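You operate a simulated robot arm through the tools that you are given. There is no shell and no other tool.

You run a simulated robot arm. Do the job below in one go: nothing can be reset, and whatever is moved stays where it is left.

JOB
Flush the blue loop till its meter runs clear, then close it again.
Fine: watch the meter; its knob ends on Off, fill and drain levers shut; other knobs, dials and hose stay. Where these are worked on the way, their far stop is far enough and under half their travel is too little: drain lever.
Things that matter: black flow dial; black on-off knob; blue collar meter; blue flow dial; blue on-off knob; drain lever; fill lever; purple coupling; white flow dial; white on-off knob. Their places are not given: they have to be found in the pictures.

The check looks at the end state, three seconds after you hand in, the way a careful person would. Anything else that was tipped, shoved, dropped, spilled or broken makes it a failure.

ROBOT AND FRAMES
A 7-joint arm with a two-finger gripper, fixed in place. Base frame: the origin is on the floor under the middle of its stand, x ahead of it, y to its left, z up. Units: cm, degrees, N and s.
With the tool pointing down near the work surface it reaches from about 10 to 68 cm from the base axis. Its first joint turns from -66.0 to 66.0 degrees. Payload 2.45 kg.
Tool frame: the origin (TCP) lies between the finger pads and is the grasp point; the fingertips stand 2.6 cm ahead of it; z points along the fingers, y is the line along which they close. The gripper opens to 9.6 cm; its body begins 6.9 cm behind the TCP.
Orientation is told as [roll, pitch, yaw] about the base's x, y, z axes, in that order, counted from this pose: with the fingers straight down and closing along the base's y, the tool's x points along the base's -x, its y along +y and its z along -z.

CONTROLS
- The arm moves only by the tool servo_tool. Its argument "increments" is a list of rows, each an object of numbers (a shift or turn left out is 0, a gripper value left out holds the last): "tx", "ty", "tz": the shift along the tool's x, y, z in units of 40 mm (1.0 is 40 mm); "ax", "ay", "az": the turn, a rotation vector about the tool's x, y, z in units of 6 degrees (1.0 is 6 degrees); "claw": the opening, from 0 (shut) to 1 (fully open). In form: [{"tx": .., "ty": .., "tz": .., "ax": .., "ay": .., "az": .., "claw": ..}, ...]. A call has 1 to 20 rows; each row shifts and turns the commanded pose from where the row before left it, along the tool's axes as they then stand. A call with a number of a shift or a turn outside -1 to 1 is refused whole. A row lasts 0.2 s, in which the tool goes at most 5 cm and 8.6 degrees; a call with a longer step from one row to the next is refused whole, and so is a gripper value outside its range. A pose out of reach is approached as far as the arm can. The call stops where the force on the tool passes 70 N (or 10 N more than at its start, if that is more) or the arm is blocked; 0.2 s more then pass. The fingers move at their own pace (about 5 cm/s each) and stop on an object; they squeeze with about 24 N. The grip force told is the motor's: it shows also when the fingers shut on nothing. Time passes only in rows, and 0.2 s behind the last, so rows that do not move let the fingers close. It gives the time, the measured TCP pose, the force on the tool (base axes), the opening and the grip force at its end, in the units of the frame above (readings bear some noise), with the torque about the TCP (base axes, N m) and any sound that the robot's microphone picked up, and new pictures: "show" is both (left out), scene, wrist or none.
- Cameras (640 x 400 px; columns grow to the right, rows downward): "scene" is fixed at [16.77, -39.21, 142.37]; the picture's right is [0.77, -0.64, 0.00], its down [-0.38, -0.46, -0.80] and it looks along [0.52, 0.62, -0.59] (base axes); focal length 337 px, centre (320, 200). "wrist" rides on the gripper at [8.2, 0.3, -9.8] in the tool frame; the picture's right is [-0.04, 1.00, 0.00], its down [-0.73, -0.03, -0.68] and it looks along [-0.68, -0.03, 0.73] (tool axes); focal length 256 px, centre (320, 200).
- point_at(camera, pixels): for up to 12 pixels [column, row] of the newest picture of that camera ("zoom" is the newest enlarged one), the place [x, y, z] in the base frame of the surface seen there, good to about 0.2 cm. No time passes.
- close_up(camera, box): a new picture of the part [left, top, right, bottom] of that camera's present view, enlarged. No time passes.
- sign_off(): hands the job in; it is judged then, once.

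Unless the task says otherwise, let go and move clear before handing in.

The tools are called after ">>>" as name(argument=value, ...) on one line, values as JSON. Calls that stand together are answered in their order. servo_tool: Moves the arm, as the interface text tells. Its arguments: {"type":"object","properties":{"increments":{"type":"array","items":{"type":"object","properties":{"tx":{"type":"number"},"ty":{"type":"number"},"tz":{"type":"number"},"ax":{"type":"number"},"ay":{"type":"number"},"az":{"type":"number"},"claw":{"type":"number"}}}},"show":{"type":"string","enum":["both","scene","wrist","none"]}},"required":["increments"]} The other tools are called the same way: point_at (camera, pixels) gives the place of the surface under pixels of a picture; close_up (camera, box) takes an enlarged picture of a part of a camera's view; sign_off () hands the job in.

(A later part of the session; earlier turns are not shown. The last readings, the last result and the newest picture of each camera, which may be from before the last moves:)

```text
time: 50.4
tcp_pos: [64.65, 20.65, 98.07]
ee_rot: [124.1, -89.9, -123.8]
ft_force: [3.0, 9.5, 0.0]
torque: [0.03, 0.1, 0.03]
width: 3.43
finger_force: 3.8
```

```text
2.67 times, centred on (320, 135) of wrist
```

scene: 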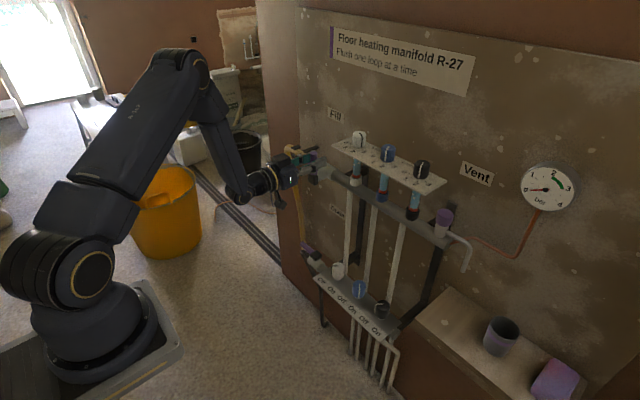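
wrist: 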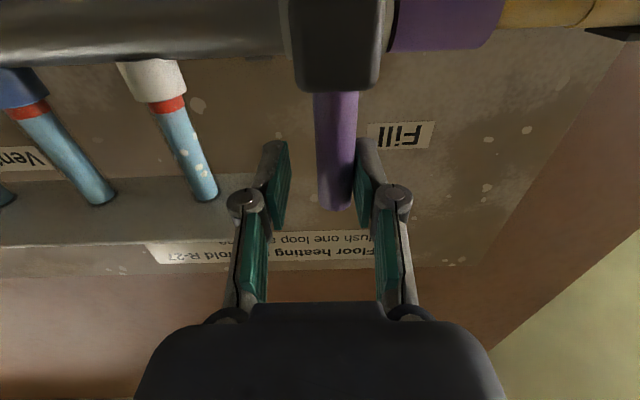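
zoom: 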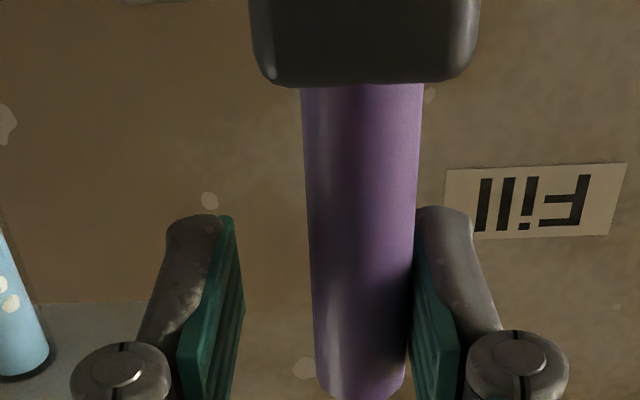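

Resistance of 9.5 N with the fingers being spread means the fill lever is on its closed stop. I'll release, back straight out, and return to the blue knob.

>>> servo_tool(increments=[{"ty": 0.2, "claw": 0.52}, {"claw": 0.52}, {"tz": -0.6}, {"tz": -1.0}, {"tz": -1.0}, {"tz": -1.0}, {"tz": -0.3}])

>>> close_up(camera="scene", box=[270, 125, 366, 185])

```text
time: 52.0
tcp_pos: [48.91, 21.31, 98.19]
ee_rot: [116.2, -89.9, -116.1]
ft_force: [0.6, -0.2, 0.3]
torque: [-0.03, 0.04, -0.01]
width: 5.01
finger_force: 0.1
```

scene: 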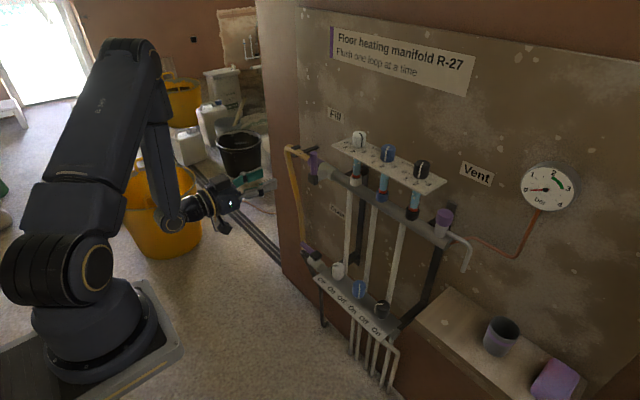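
wrist: 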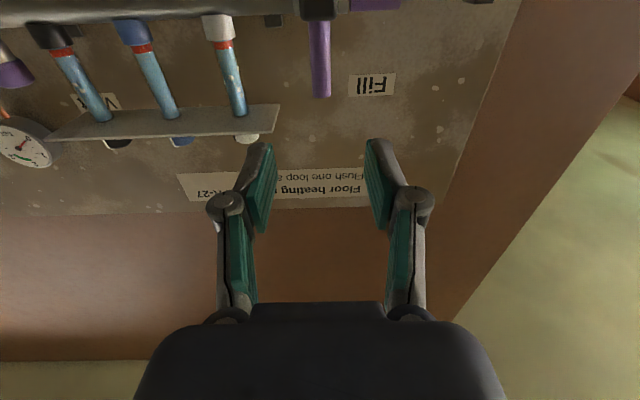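

```text
6.67 times, centred on (318, 155) of scene
```

zoom: 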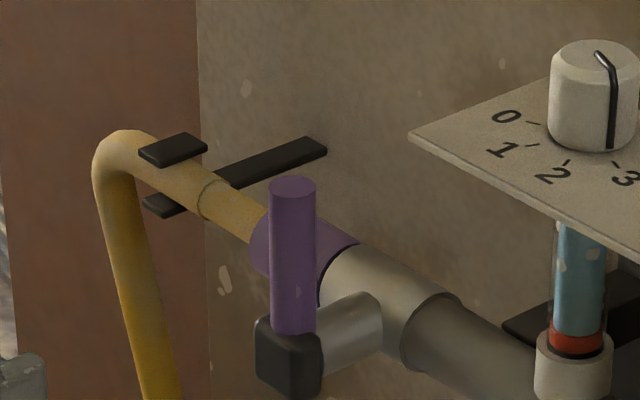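

The fill lever stands vertical again and the blue tube is clear. I'll travel back to the stand-off in front of the blue knob and tilt the tool to 45°.

>>> servo_tool(increments=[{"tz": 0.18, "ty": -0.92, "tx": 0.6}, {"tz": 0.18, "ty": -0.92, "tx": 0.6}, {"tz": 0.18, "ty": -0.92, "tx": 0.6}, {"tz": 0.18, "ty": -0.92, "tx": 0.6}, {"tz": 0.18, "ty": -0.92, "tx": 0.6}, {"tz": 0.18, "ty": -0.92, "tx": 0.6}, {"tz": 0.18, "ty": -0.92, "tx": 0.6}, {"tz": 0.18, "ty": -0.92, "tx": 0.6}, {"ay": 1}, {"ay": 1}, {"ay": 1}, {"ay": 1}, {"ay": 1}, {"ay": 1}, {"ay": 1}, {"ay": 0.5}])

```text
time: 55.4
tcp_pos: [54.83, -8.07, 78.75]
ee_rot: [0.1, -44.9, 0.1]
ft_force: [-1.2, 1.5, 0.4]
torque: [-0.02, -0.02, 0.02]
width: 4.99
finger_force: 0.1
```

scene: 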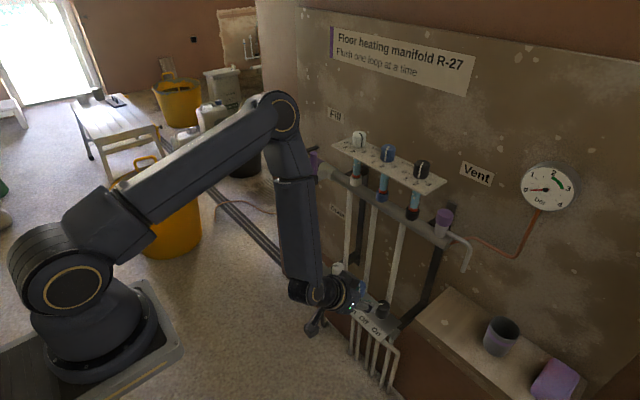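
wrist: 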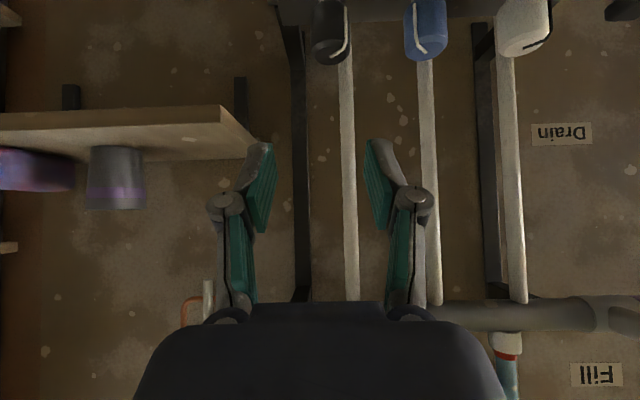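

The tool is back in front at (54.8, −8.1, 78.8). I'll yaw to +45° and advance part way to see the knob between the jaws.

>>> servo_tool(increments=[{"ax": -0.663, "az": -0.663}, {"ax": -0.663, "az": -0.663}, {"ax": -0.663, "az": -0.663}, {"ax": -0.663, "az": -0.663}, {"ax": -0.663, "az": -0.663}, {"ax": -0.663, "az": -0.663}, {"ax": -0.663, "az": -0.663}, {"ax": -0.663, "az": -0.663}, {"tz": 0.9, "ty": -0.09, "tx": 0.05}, {"tz": 0.9, "ty": -0.09, "tx": 0.05}])

>>> close_up(camera="wrist", box=[200, 30, 440, 180])

```text
time: 57.6
tcp_pos: [58.78, -4.98, 73.58]
ee_rot: [0.1, -45.0, 45.0]
ft_force: [0.4, 0.1, 0.3]
torque: [0.02, -0.01, -0.02]
width: 5.01
finger_force: 0.1
```

scene: 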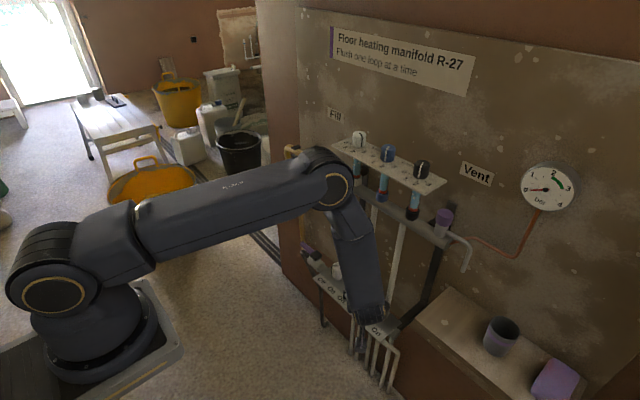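
wrist: 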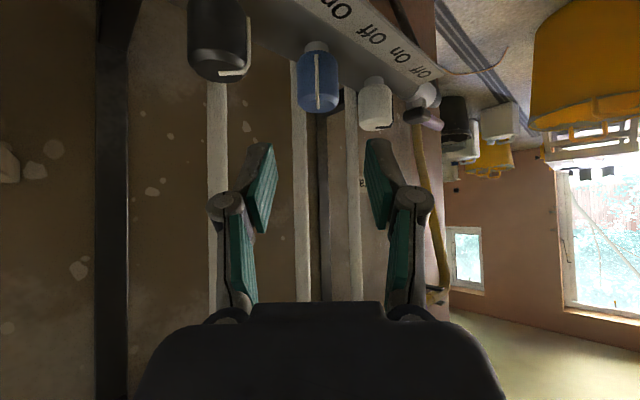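

```text
2.67 times, centred on (320, 105) of wrist
```

zoom: 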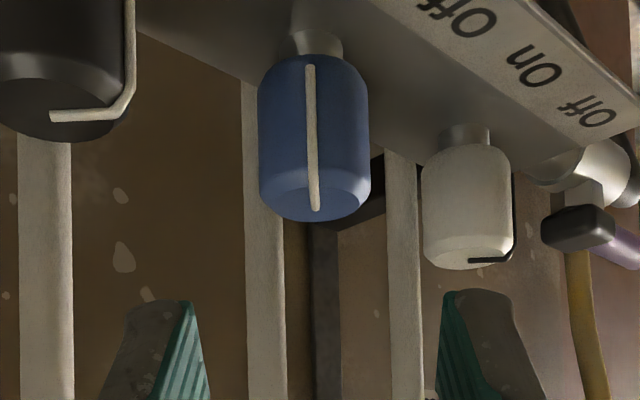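

The knob is nearly centred (zoom (313, 140)) with its pointer still facing On. I'll advance about 12 cm along the earlier exit path to the grasp.

>>> servo_tool(increments=[{"tz": 0.6, "tx": 0.037, "ty": -0.045}, {"tz": 0.6, "tx": 0.037}, {"tz": 0.6}, {"tz": 0.5}, {"tz": 0.4}, {"tz": 0.38}])

>>> close_up(camera="wrist", box=[200, 60, 440, 210])

```text
time: 59.0
tcp_pos: [64.97, 0.78, 64.34]
ee_rot: [0.0, -44.9, 45.1]
ft_force: [0.1, 1.2, -1.2]
torque: [0.0, -0.04, 0.01]
width: 4.98
finger_force: 0.0
```

scene: 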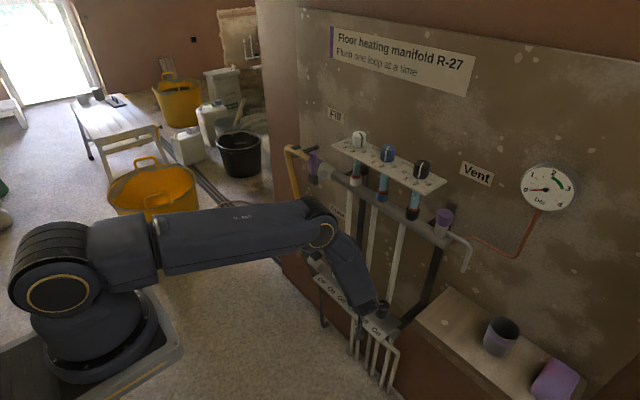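
wrist: 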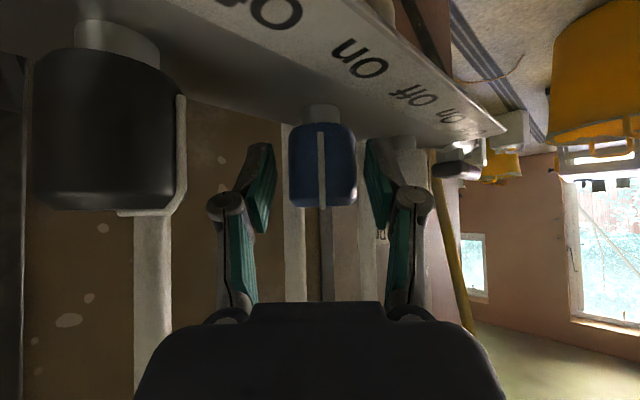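

```text
2.67 times, centred on (320, 135) of wrist
```

zoom: 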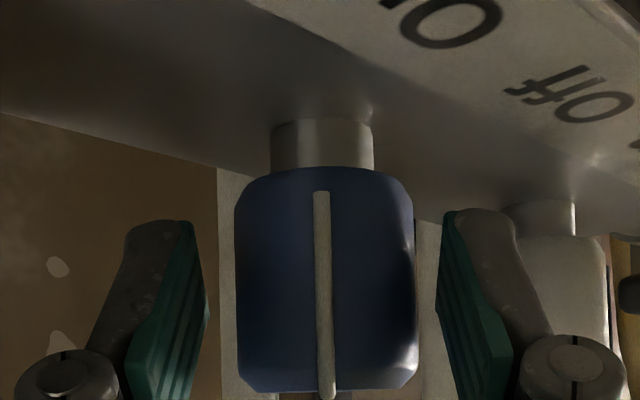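

The knob sits centred between the pads. I'll grip it and turn it back clockwise 42° first.

>>> servo_tool(increments=[{"claw": 0.0}, {"claw": 0.0}, {"claw": 0.0}, {"ax": 0.707, "az": 0.707, "ty": 0.0315}, {"ax": 0.707, "az": 0.707, "ty": 0.0315}, {"ax": 0.707, "az": 0.707, "ty": 0.0315}, {"ax": 0.707, "az": 0.707, "ty": 0.0315}, {"ax": 0.707, "az": 0.707, "ty": 0.0315}, {"ax": 0.707, "az": 0.707, "ty": 0.0315}, {"ax": 0.707, "az": 0.707, "ty": 0.0315}])

>>> close_up(camera="wrist", box=[200, 60, 440, 210])

```text
time: 61.2
tcp_pos: [64.29, 1.84, 64.46]
ee_rot: [0.2, -44.6, 3.3]
ft_force: [-14.1, 24.0, -6.2]
torque: [-0.1, -0.44, 0.45]
width: 3.72
finger_force: 45.3
```

scene: 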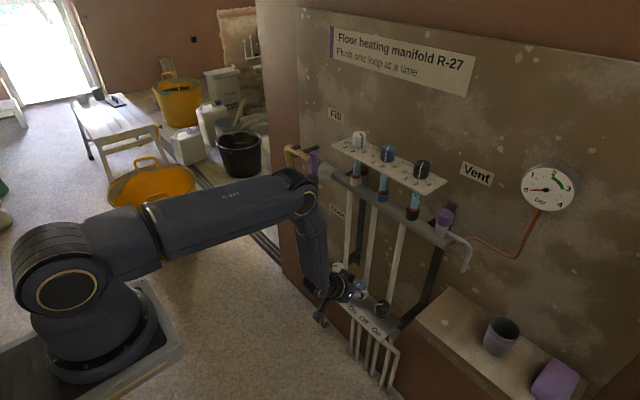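
wrist: 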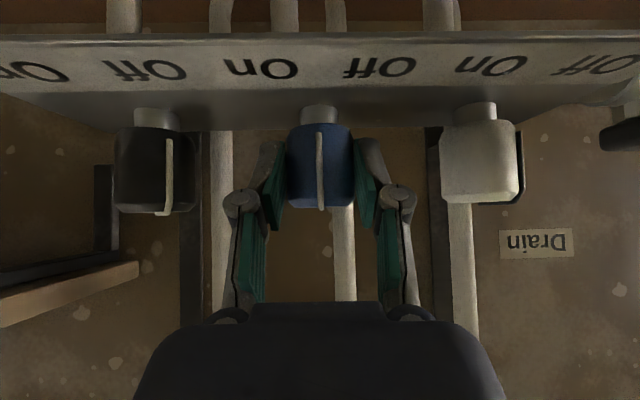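

```text
2.67 times, centred on (320, 135) of wrist
```

zoom: 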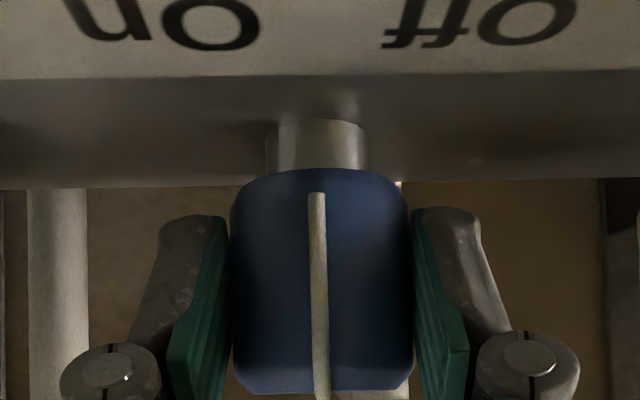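

The knob turns with the grip, but 24 N in +y shows I am a few millimetres off the arc. I'll ease that off and continue another 24°.

>>> servo_tool(increments=[{"ty": 0.07, "tz": -0.04}, {"ax": 0.707, "az": 0.707, "ty": 0.039}, {"ax": 0.707, "az": 0.707, "ty": 0.039}, {"ax": 0.707, "az": 0.707, "ty": 0.039}, {"ax": 0.707, "az": 0.707, "ty": 0.039}])

>>> close_up(camera="wrist", box=[200, 60, 440, 210])

```text
time: 62.4
tcp_pos: [64.51, 2.6, 64.48]
ee_rot: [0.3, -44.6, -21.0]
ft_force: [13.2, 18.2, -39.8]
torque: [0.14, 0.06, 0.4]
width: 3.7
finger_force: 44.7
```

scene: 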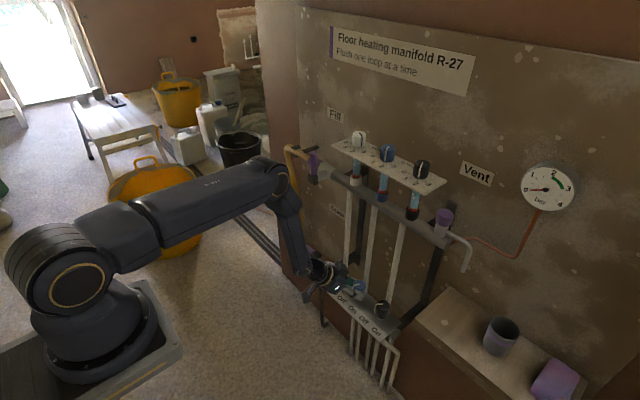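
wrist: 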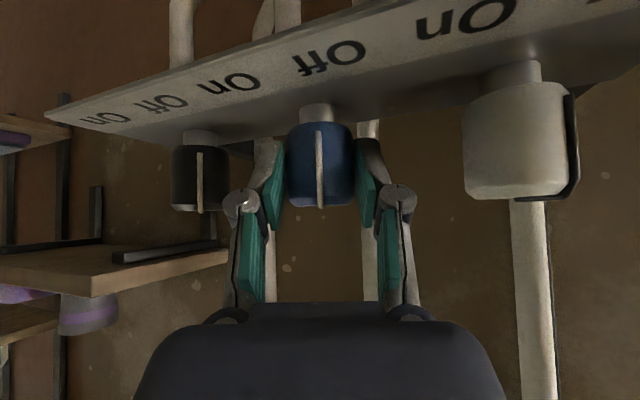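

```text
2.67 times, centred on (320, 135) of wrist
```

zoom: 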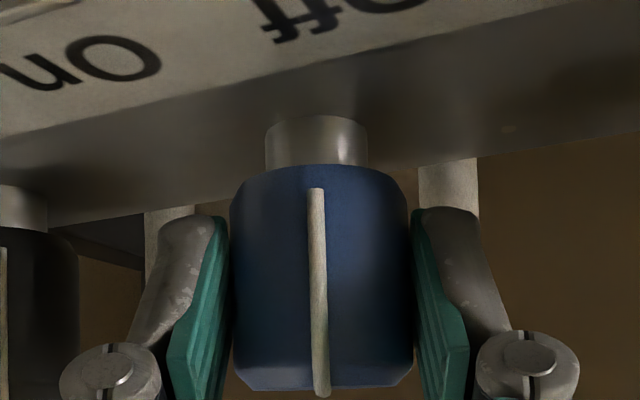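

The knob is following, but the force has grown to about 40 N, so I'll release to relax it, re-centre and grip again for the last part.

>>> servo_tool(increments=[{"claw": 0.5}, {"claw": 0.5}, {"claw": 0.5}], show="wrist")

>>> close_up(camera="wrist", box=[200, 60, 440, 210])

```text
time: 63.2
tcp_pos: [64.52, 2.2, 64.67]
ee_rot: [0.1, -45.1, -21.0]
ft_force: [-0.1, 0.3, 0.4]
torque: [0.0, -0.02, -0.02]
width: 4.81
finger_force: 0.1
```

wrist: 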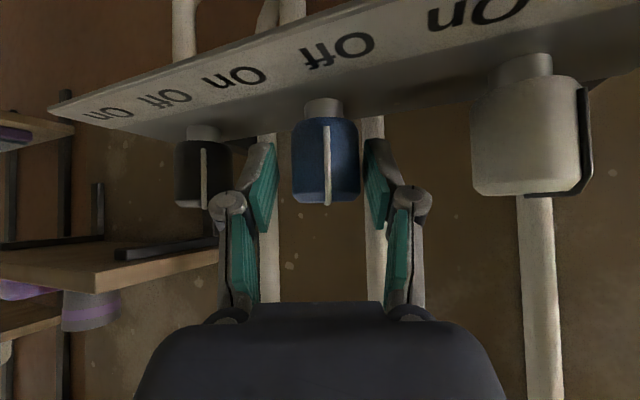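

```text
2.67 times, centred on (320, 135) of wrist
```

zoom: 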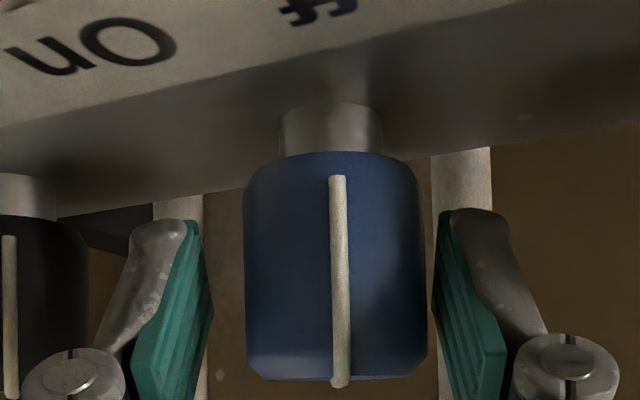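

The knob is about 0.3 cm to the right of the jaw centre (zoom 336 vs 322) and its pointer is around 158°. I'll re-centre, grip, and turn another 18°.

>>> servo_tool(increments=[{"ty": 0.075, "tx": 0.03, "tz": 0.03}, {"claw": 0.0}, {"claw": 0.0}, {"claw": 0.0}, {"ax": 0.707, "az": 0.707, "ty": 0.034}, {"ax": 0.707, "az": 0.707, "ty": 0.034}, {"ax": 0.707, "az": 0.707, "ty": 0.034}])

>>> close_up(camera="wrist", box=[200, 60, 440, 210])

>>> close_up(camera="scene", box=[300, 240, 412, 310])

```text
time: 64.8
tcp_pos: [64.75, 3.02, 64.42]
ee_rot: [0.1, -45.0, -39.0]
ft_force: [-2.0, -3.1, -0.5]
torque: [-0.13, -0.66, -0.15]
width: 3.71
finger_force: 45.3
```

scene: 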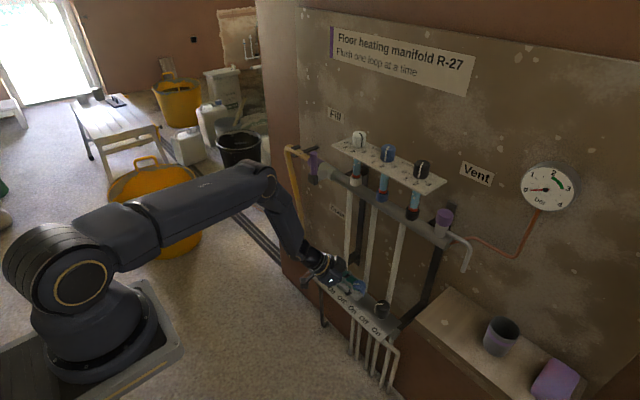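
wrist: 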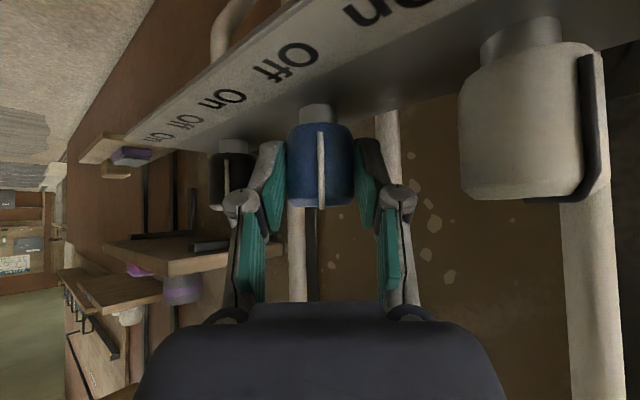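

```text
2.67 times, centred on (320, 135) of wrist
```

zoom: 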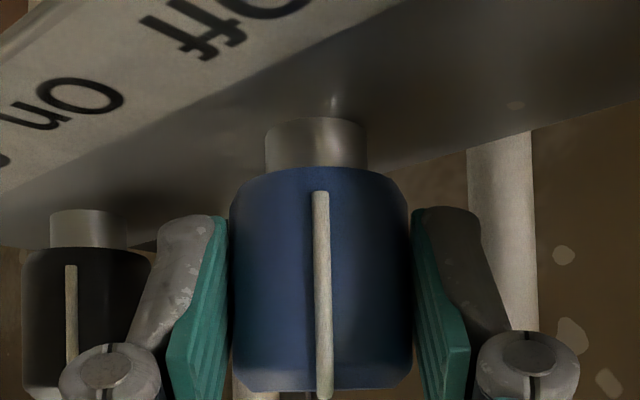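

```text
5.71 times, centred on (356, 275) of scene
```

zoom: 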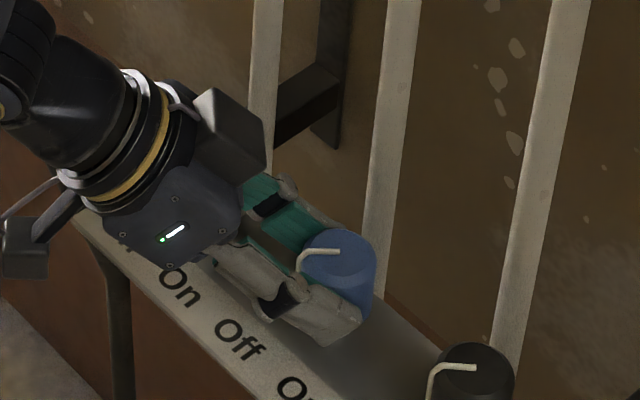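

The pointer is nearly back to Off (scene zoom (300–340, 255)), perhaps 5° short compared with the black knob. I'll turn 5° more.

>>> servo_tool(increments=[{"ax": 0.6, "az": 0.6, "ty": 0.029}, {}])

>>> close_up(camera="wrist", box=[200, 60, 440, 210])

>>> close_up(camera="scene", box=[340, 265, 404, 315])

```text
time: 65.4
tcp_pos: [64.83, 3.2, 64.45]
ee_rot: [0.1, -44.9, -44.0]
ft_force: [11.6, -4.8, -14.5]
torque: [-0.07, -0.09, 0.33]
width: 3.72
finger_force: 45.2
```

scene: 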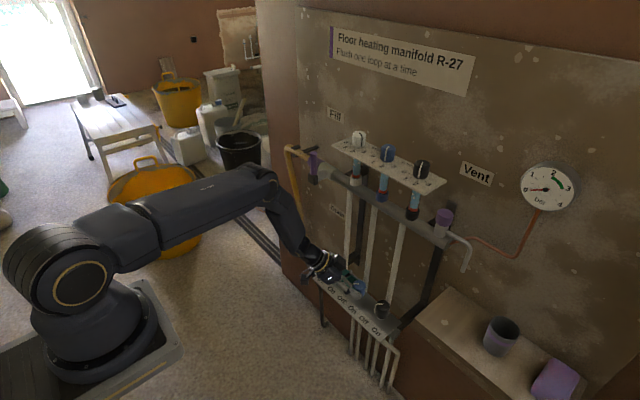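
wrist: 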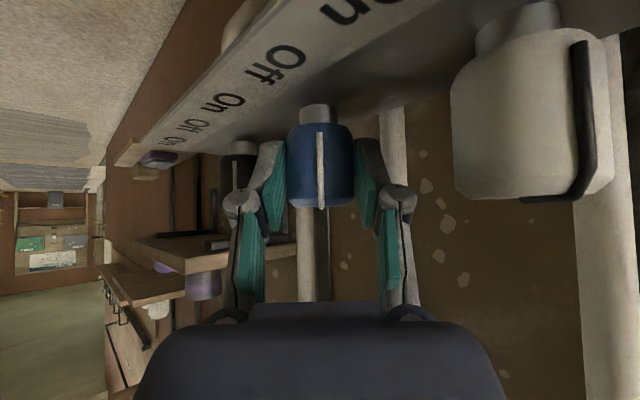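

```text
2.67 times, centred on (320, 135) of wrist
```

zoom: 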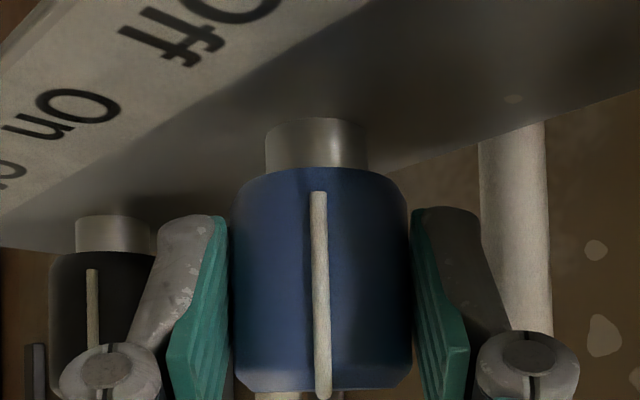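

```text
8.00 times, centred on (372, 290) of scene
```

zoom: 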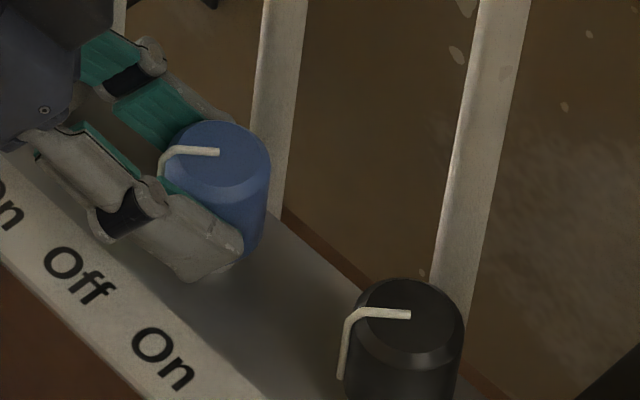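

The blue pointer now matches the black knob's Off orientation (scene zoom: both nearly level at (195, 151) and (384, 313)). I'll release and back off to inspect it.

>>> servo_tool(increments=[{"claw": 0.52}, {"claw": 0.52}, {"claw": 0.52}, {"tz": -0.5}, {"tz": -0.7}, {"tz": -0.8}, {"tz": -0.8}, {"tz": -0.5}])

>>> close_up(camera="scene", box=[310, 250, 406, 320])

>>> close_up(camera="wrist", box=[200, 20, 520, 220])

```text
time: 67.2
tcp_pos: [58.0, 9.59, 73.74]
ee_rot: [0.0, -44.9, -44.0]
ft_force: [0.6, -0.5, -0.3]
torque: [0.0, -0.05, 0.0]
width: 5.0
finger_force: 0.1
```

scene: 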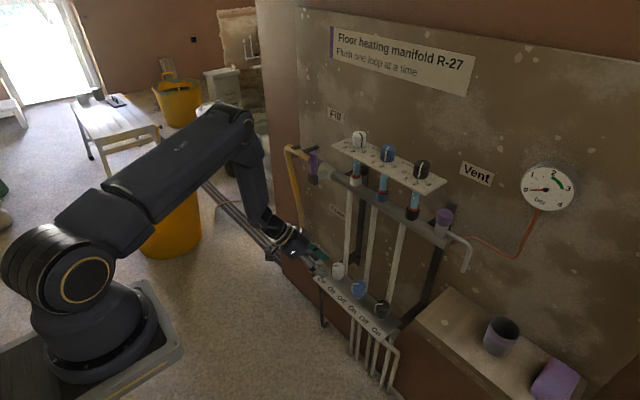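
wrist: 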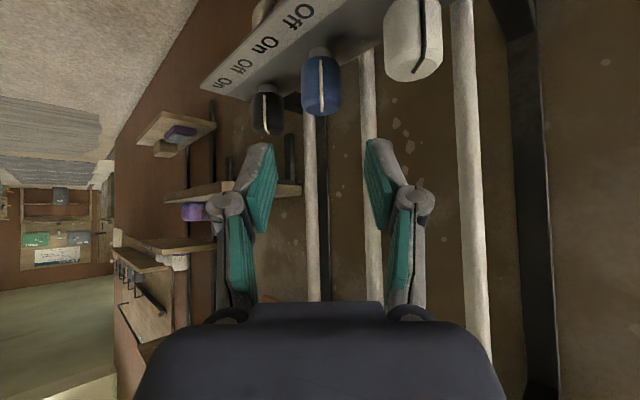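

```text
5.71 times, centred on (358, 285) of scene
```

zoom: 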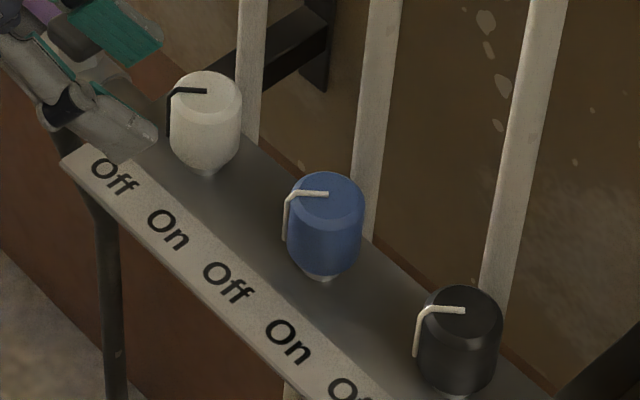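

```text
2.00 times, centred on (360, 120) of wrist
```

zoom: 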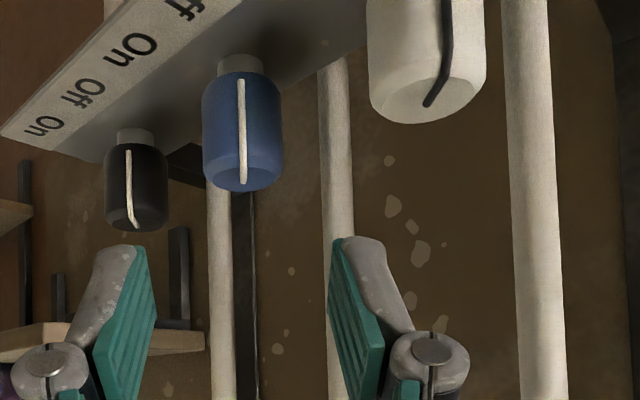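

All three pointers are parallel again and on Off. Next is the drain lever: I'll turn back to yaw 0, close the fingers and move in front of and above its handle, so they can hook behind it.

>>> servo_tool(increments=[{"tz": -0.3, "claw": 0.0}, {"ax": -0.648, "az": -0.648}, {"ax": -0.648, "az": -0.648}, {"ax": -0.648, "az": -0.648}, {"ax": -0.648, "az": -0.648}, {"ax": -0.648, "az": -0.648}, {"ax": -0.648, "az": -0.648}, {"ax": -0.648, "az": -0.648}, {"ax": -0.648, "az": -0.648}, {"ty": 0.84}, {"ty": 0.84}, {"ty": 0.84}, {"ty": 0.84}, {"ty": 0.8}])

>>> close_up(camera="wrist", box=[200, 40, 440, 190])

```text
time: 70.2
tcp_pos: [57.1, 26.85, 74.71]
ee_rot: [0.1, -45.0, 0.0]
ft_force: [-0.4, 0.1, 0.3]
torque: [0.0, 0.03, -0.04]
width: 0.0
finger_force: 24.2
```

scene: 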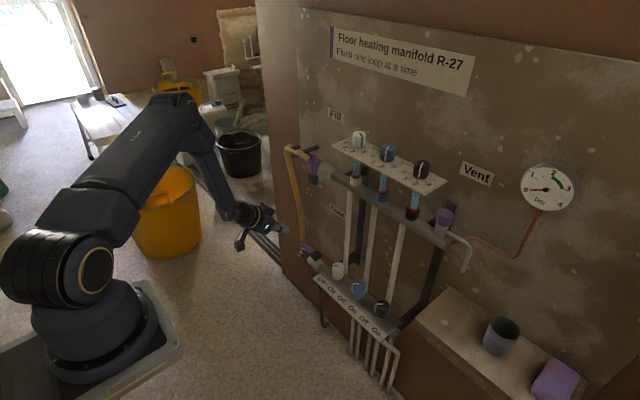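
wrist: 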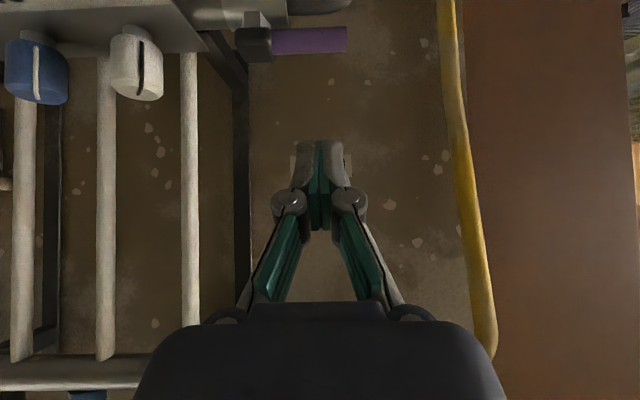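

```text
2.67 times, centred on (320, 115) of wrist
```

zoom: 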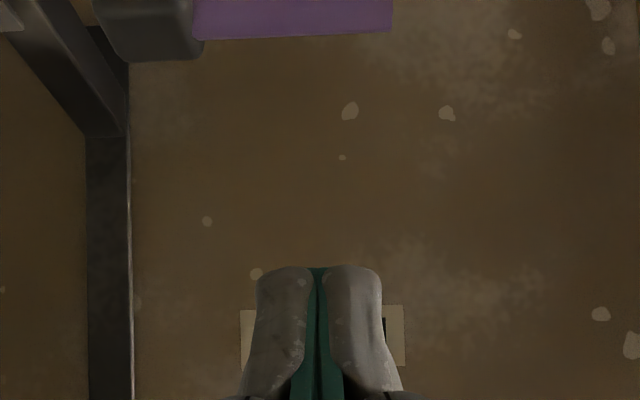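

The drain handle is at wrist (272–347, 40), still fully open. I'll measure it for the hook position.

>>> point_at(camera="wrist", pixels=[[280, 40], [310, 40], [340, 40], [310, 30], [310, 50], [346, 40], [250, 42], [250, 20], [305, 5], [340, 5], [318, 150], [460, 150]])

>>> close_up(camera="scene", box=[260, 225, 356, 285])

```text
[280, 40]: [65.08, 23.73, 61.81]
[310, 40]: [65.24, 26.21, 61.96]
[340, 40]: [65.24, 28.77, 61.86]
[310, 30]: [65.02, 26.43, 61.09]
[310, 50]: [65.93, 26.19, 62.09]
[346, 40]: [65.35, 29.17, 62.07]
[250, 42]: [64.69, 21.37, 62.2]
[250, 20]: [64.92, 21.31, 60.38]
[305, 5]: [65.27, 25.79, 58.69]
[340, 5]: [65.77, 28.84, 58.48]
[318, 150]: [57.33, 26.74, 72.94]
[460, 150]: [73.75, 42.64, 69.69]
```

```text
6.67 times, centred on (308, 255) of scene
```

zoom: 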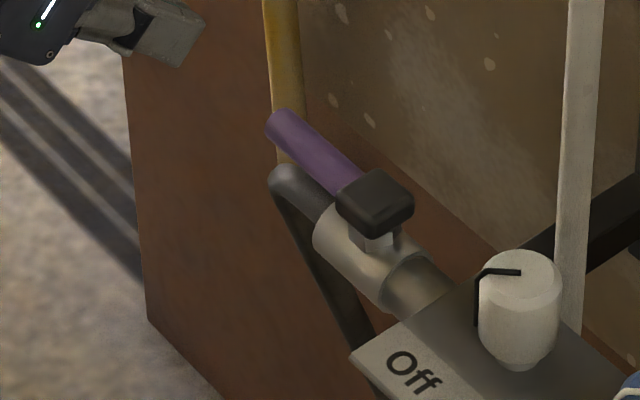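

The handle's axis is at x ≈ 66, z ≈ 61.1 (radius about 1 cm, tip at y ≈ 29.2), and my present approach line passes about 3.3 cm above and behind it. I'll advance most of the way and check.

>>> servo_tool(increments=[{"tz": 0.7}, {"tz": 0.7}, {"tz": 0.7}, {"tz": 0.6}])

>>> close_up(camera="scene", box=[260, 225, 356, 285])

```text
time: 71.2
tcp_pos: [64.99, 26.79, 67.13]
ee_rot: [0.2, -45.0, 0.0]
ft_force: [-0.1, 0.2, 0.1]
torque: [0.01, 0.01, -0.01]
width: 0.02
finger_force: 23.8
```

scene: 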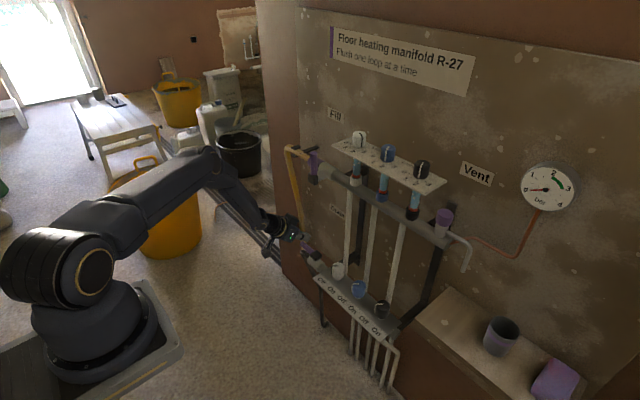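
wrist: 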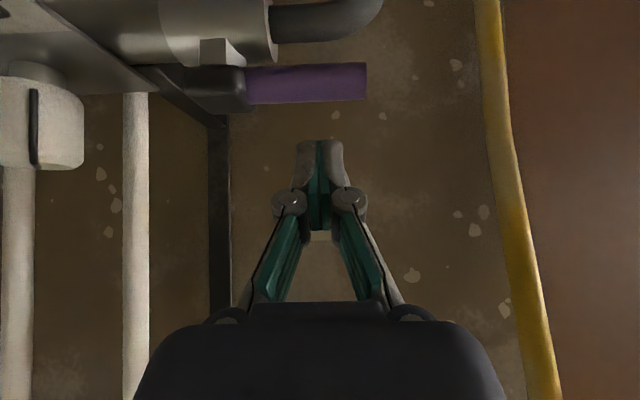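

```text
6.67 times, centred on (308, 255) of scene
```

zoom: 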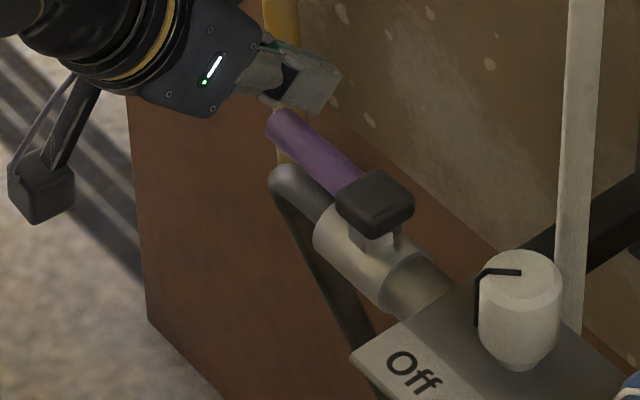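

There's no contact and the reach is fine. I'll advance 4 cm more so that the tip is behind the handle.

>>> servo_tool(increments=[{"tz": 0.35}, {"tz": 0.35}, {"tz": 0.35}])

>>> close_up(camera="scene", box=[260, 225, 356, 285])

```text
time: 72.0
tcp_pos: [68.05, 26.63, 64.07]
ee_rot: [0.1, -44.9, 0.0]
ft_force: [0.2, 0.5, 0.6]
torque: [0.02, -0.04, 0.0]
width: 0.01
finger_force: 23.7
```

scene: 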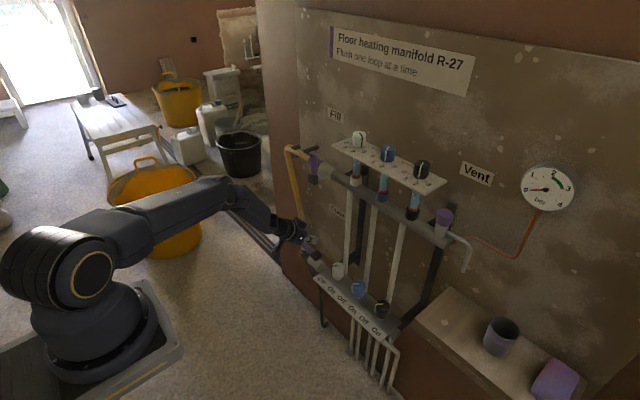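
wrist: 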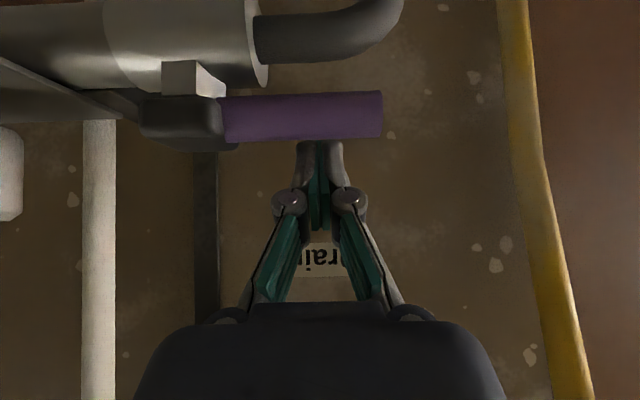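

```text
6.67 times, centred on (308, 255) of scene
```

zoom: 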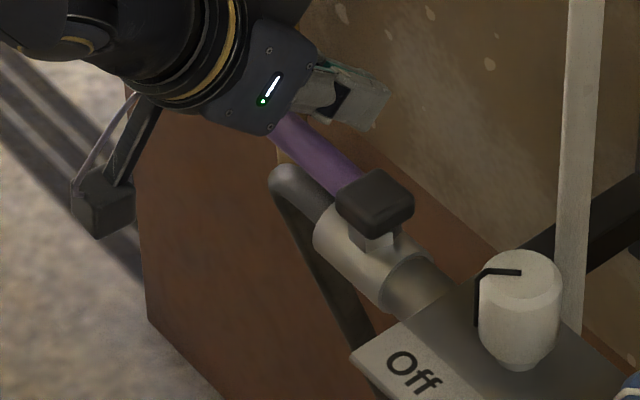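

The fingertips are behind the handle with no contact. I'll lower slightly and pull towards −x in small steps to start closing the drain lever.

>>> servo_tool(increments=[{"tz": 0.046, "tx": 0.161, "ty": 0.038}, {"tz": 0.046, "tx": 0.161, "ty": 0.037}, {"tz": -0.09, "tx": 0.09, "ty": 0.028}, {"tz": -0.09, "tx": 0.09, "ty": 0.028}, {"tz": -0.09, "tx": 0.09, "ty": 0.027}])

>>> close_up(camera="scene", box=[260, 225, 356, 285])

```text
time: 73.2
tcp_pos: [65.79, 27.64, 62.98]
ee_rot: [0.1, -44.9, -0.1]
ft_force: [-0.3, 0.5, 0.4]
torque: [0.02, 0.01, -0.02]
width: 0.0
finger_force: 23.8
```

scene: 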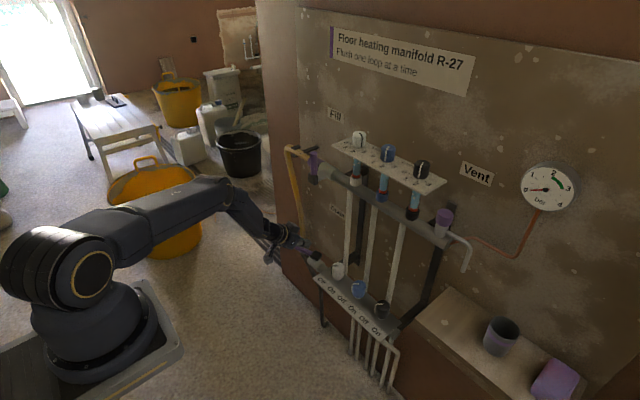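
wrist: 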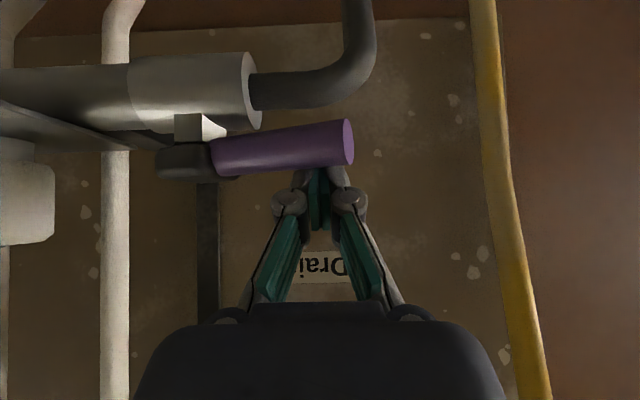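

```text
6.67 times, centred on (308, 255) of scene
```

zoom: 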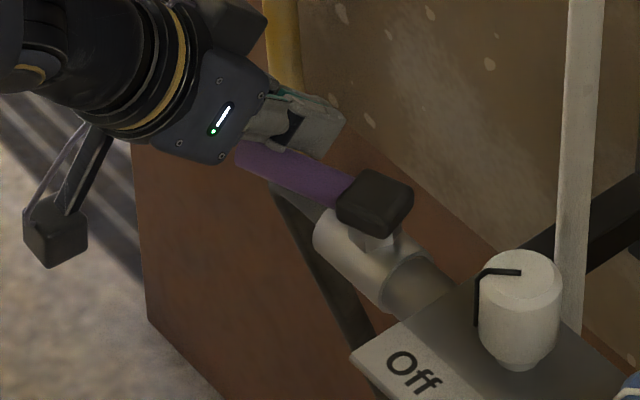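

The lever has started to swing back (about 15–20°). I'll continue along the arc to about 30° from shut.

>>> servo_tool(increments=[{"tz": -0.1034, "tx": 0.1034, "ty": -0.0375}, {"tz": -0.1034, "tx": 0.1034, "ty": -0.0375}, {"tz": -0.0946, "tx": 0.0946, "ty": -0.066}, {"tz": -0.0946, "tx": 0.0946, "ty": -0.066}, {"tz": -0.0704, "tx": 0.0904, "ty": -0.099}, {"tz": -0.0704, "tx": 0.0904, "ty": -0.099}])

>>> close_up(camera="scene", box=[260, 225, 356, 285])

```text
time: 74.6
tcp_pos: [62.73, 25.81, 62.9]
ee_rot: [0.1, -45.0, 0.0]
ft_force: [1.0, 0.5, 0.9]
torque: [0.0, -0.02, 0.01]
width: 0.01
finger_force: 24.5
```

scene: 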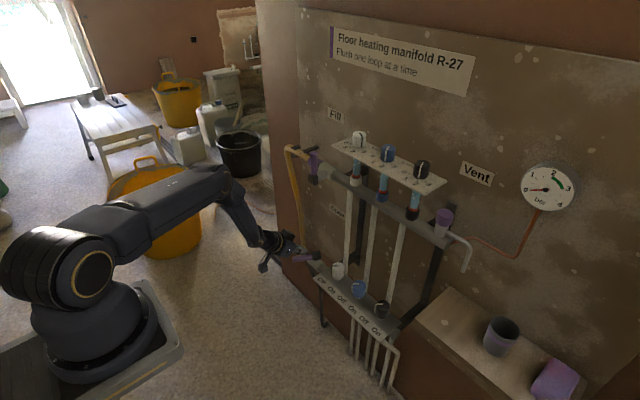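
wrist: 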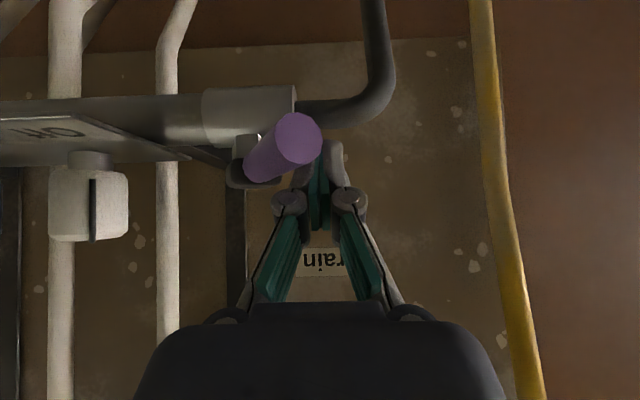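

```text
6.67 times, centred on (308, 255) of scene
```

zoom: 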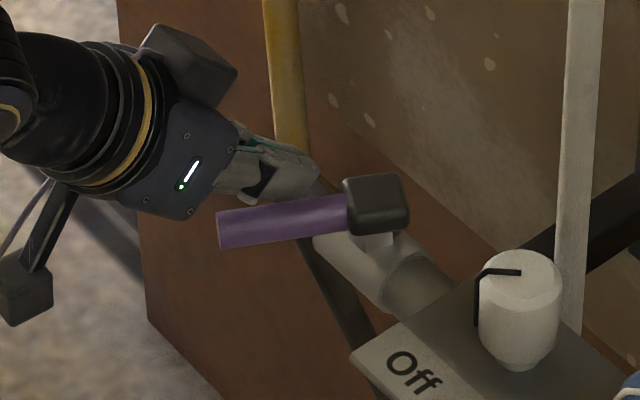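

The lever is roughly 25–30° from shut (its initial direction was straight towards the robot). I'll push the remainder towards −y.

>>> servo_tool(increments=[{"tz": -0.042, "tx": 0.077, "ty": -0.125}, {"tz": -0.042, "tx": 0.077, "ty": -0.125}, {"tz": -0.016, "tx": 0.052, "ty": -0.13}, {"tz": -0.016, "tx": 0.052, "ty": -0.11}])

>>> close_up(camera="scene", box=[260, 225, 356, 285])

```text
time: 75.6
tcp_pos: [61.61, 23.79, 62.43]
ee_rot: [0.1, -45.0, 0.0]
ft_force: [0.0, 0.2, 0.8]
torque: [-0.05, 0.05, -0.01]
width: 0.0
finger_force: 23.9
```

scene: 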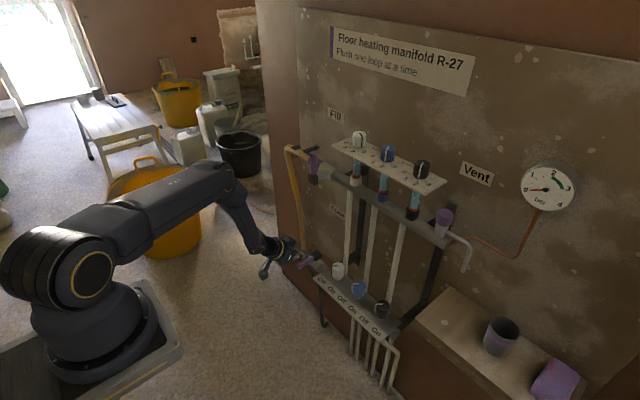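
wrist: 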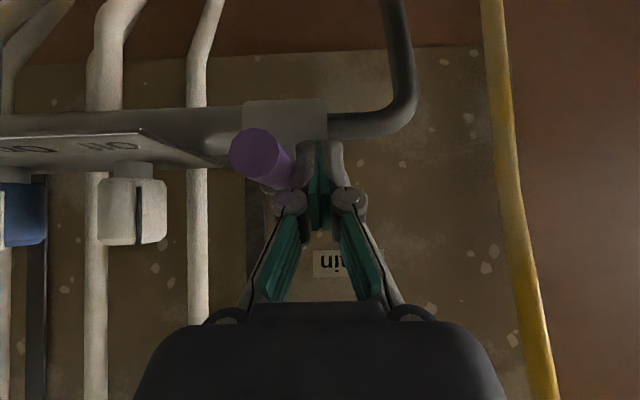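

```text
6.67 times, centred on (308, 255) of scene
```

zoom: 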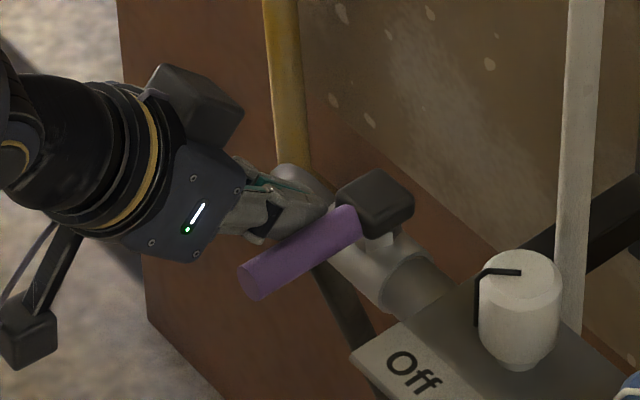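

The handle now points almost exactly as it did at the start (zoom from (350, 215) to (252, 280)). I'll press gently to feel the closed stop.

>>> servo_tool(increments=[{"ty": -0.04}, {"ty": -0.04}, {}])

>>> close_up(camera="scene", box=[260, 225, 356, 285])

```text
time: 76.4
tcp_pos: [61.74, 23.68, 62.53]
ee_rot: [0.2, -45.0, 0.0]
ft_force: [-2.0, 5.6, 3.4]
torque: [0.02, -0.02, -0.06]
width: 0.0
finger_force: 23.6
```

scene: 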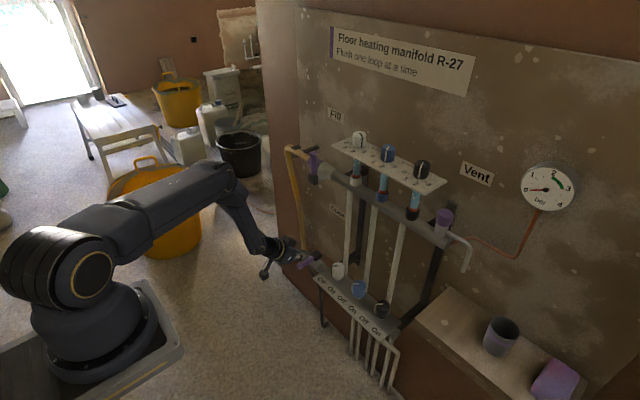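
wrist: 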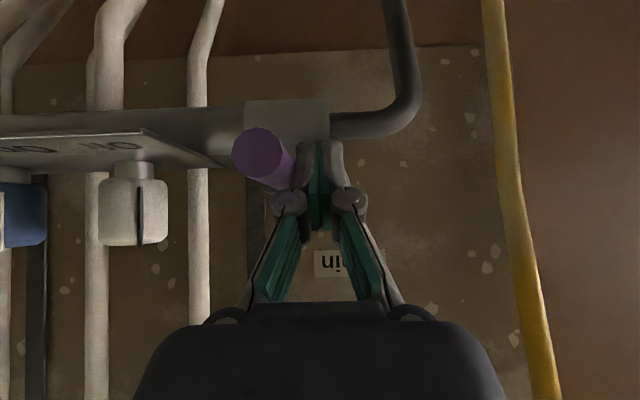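

```text
6.67 times, centred on (308, 255) of scene
```

zoom: 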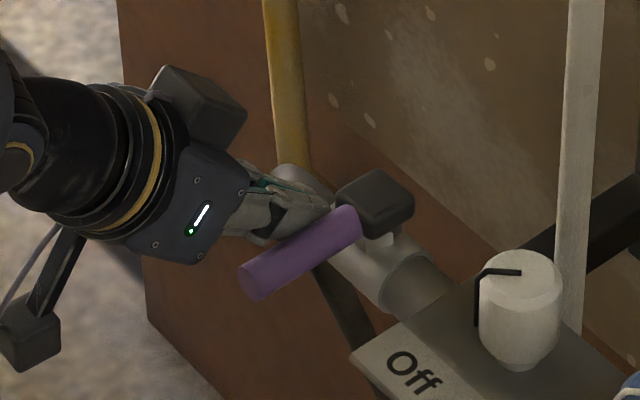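

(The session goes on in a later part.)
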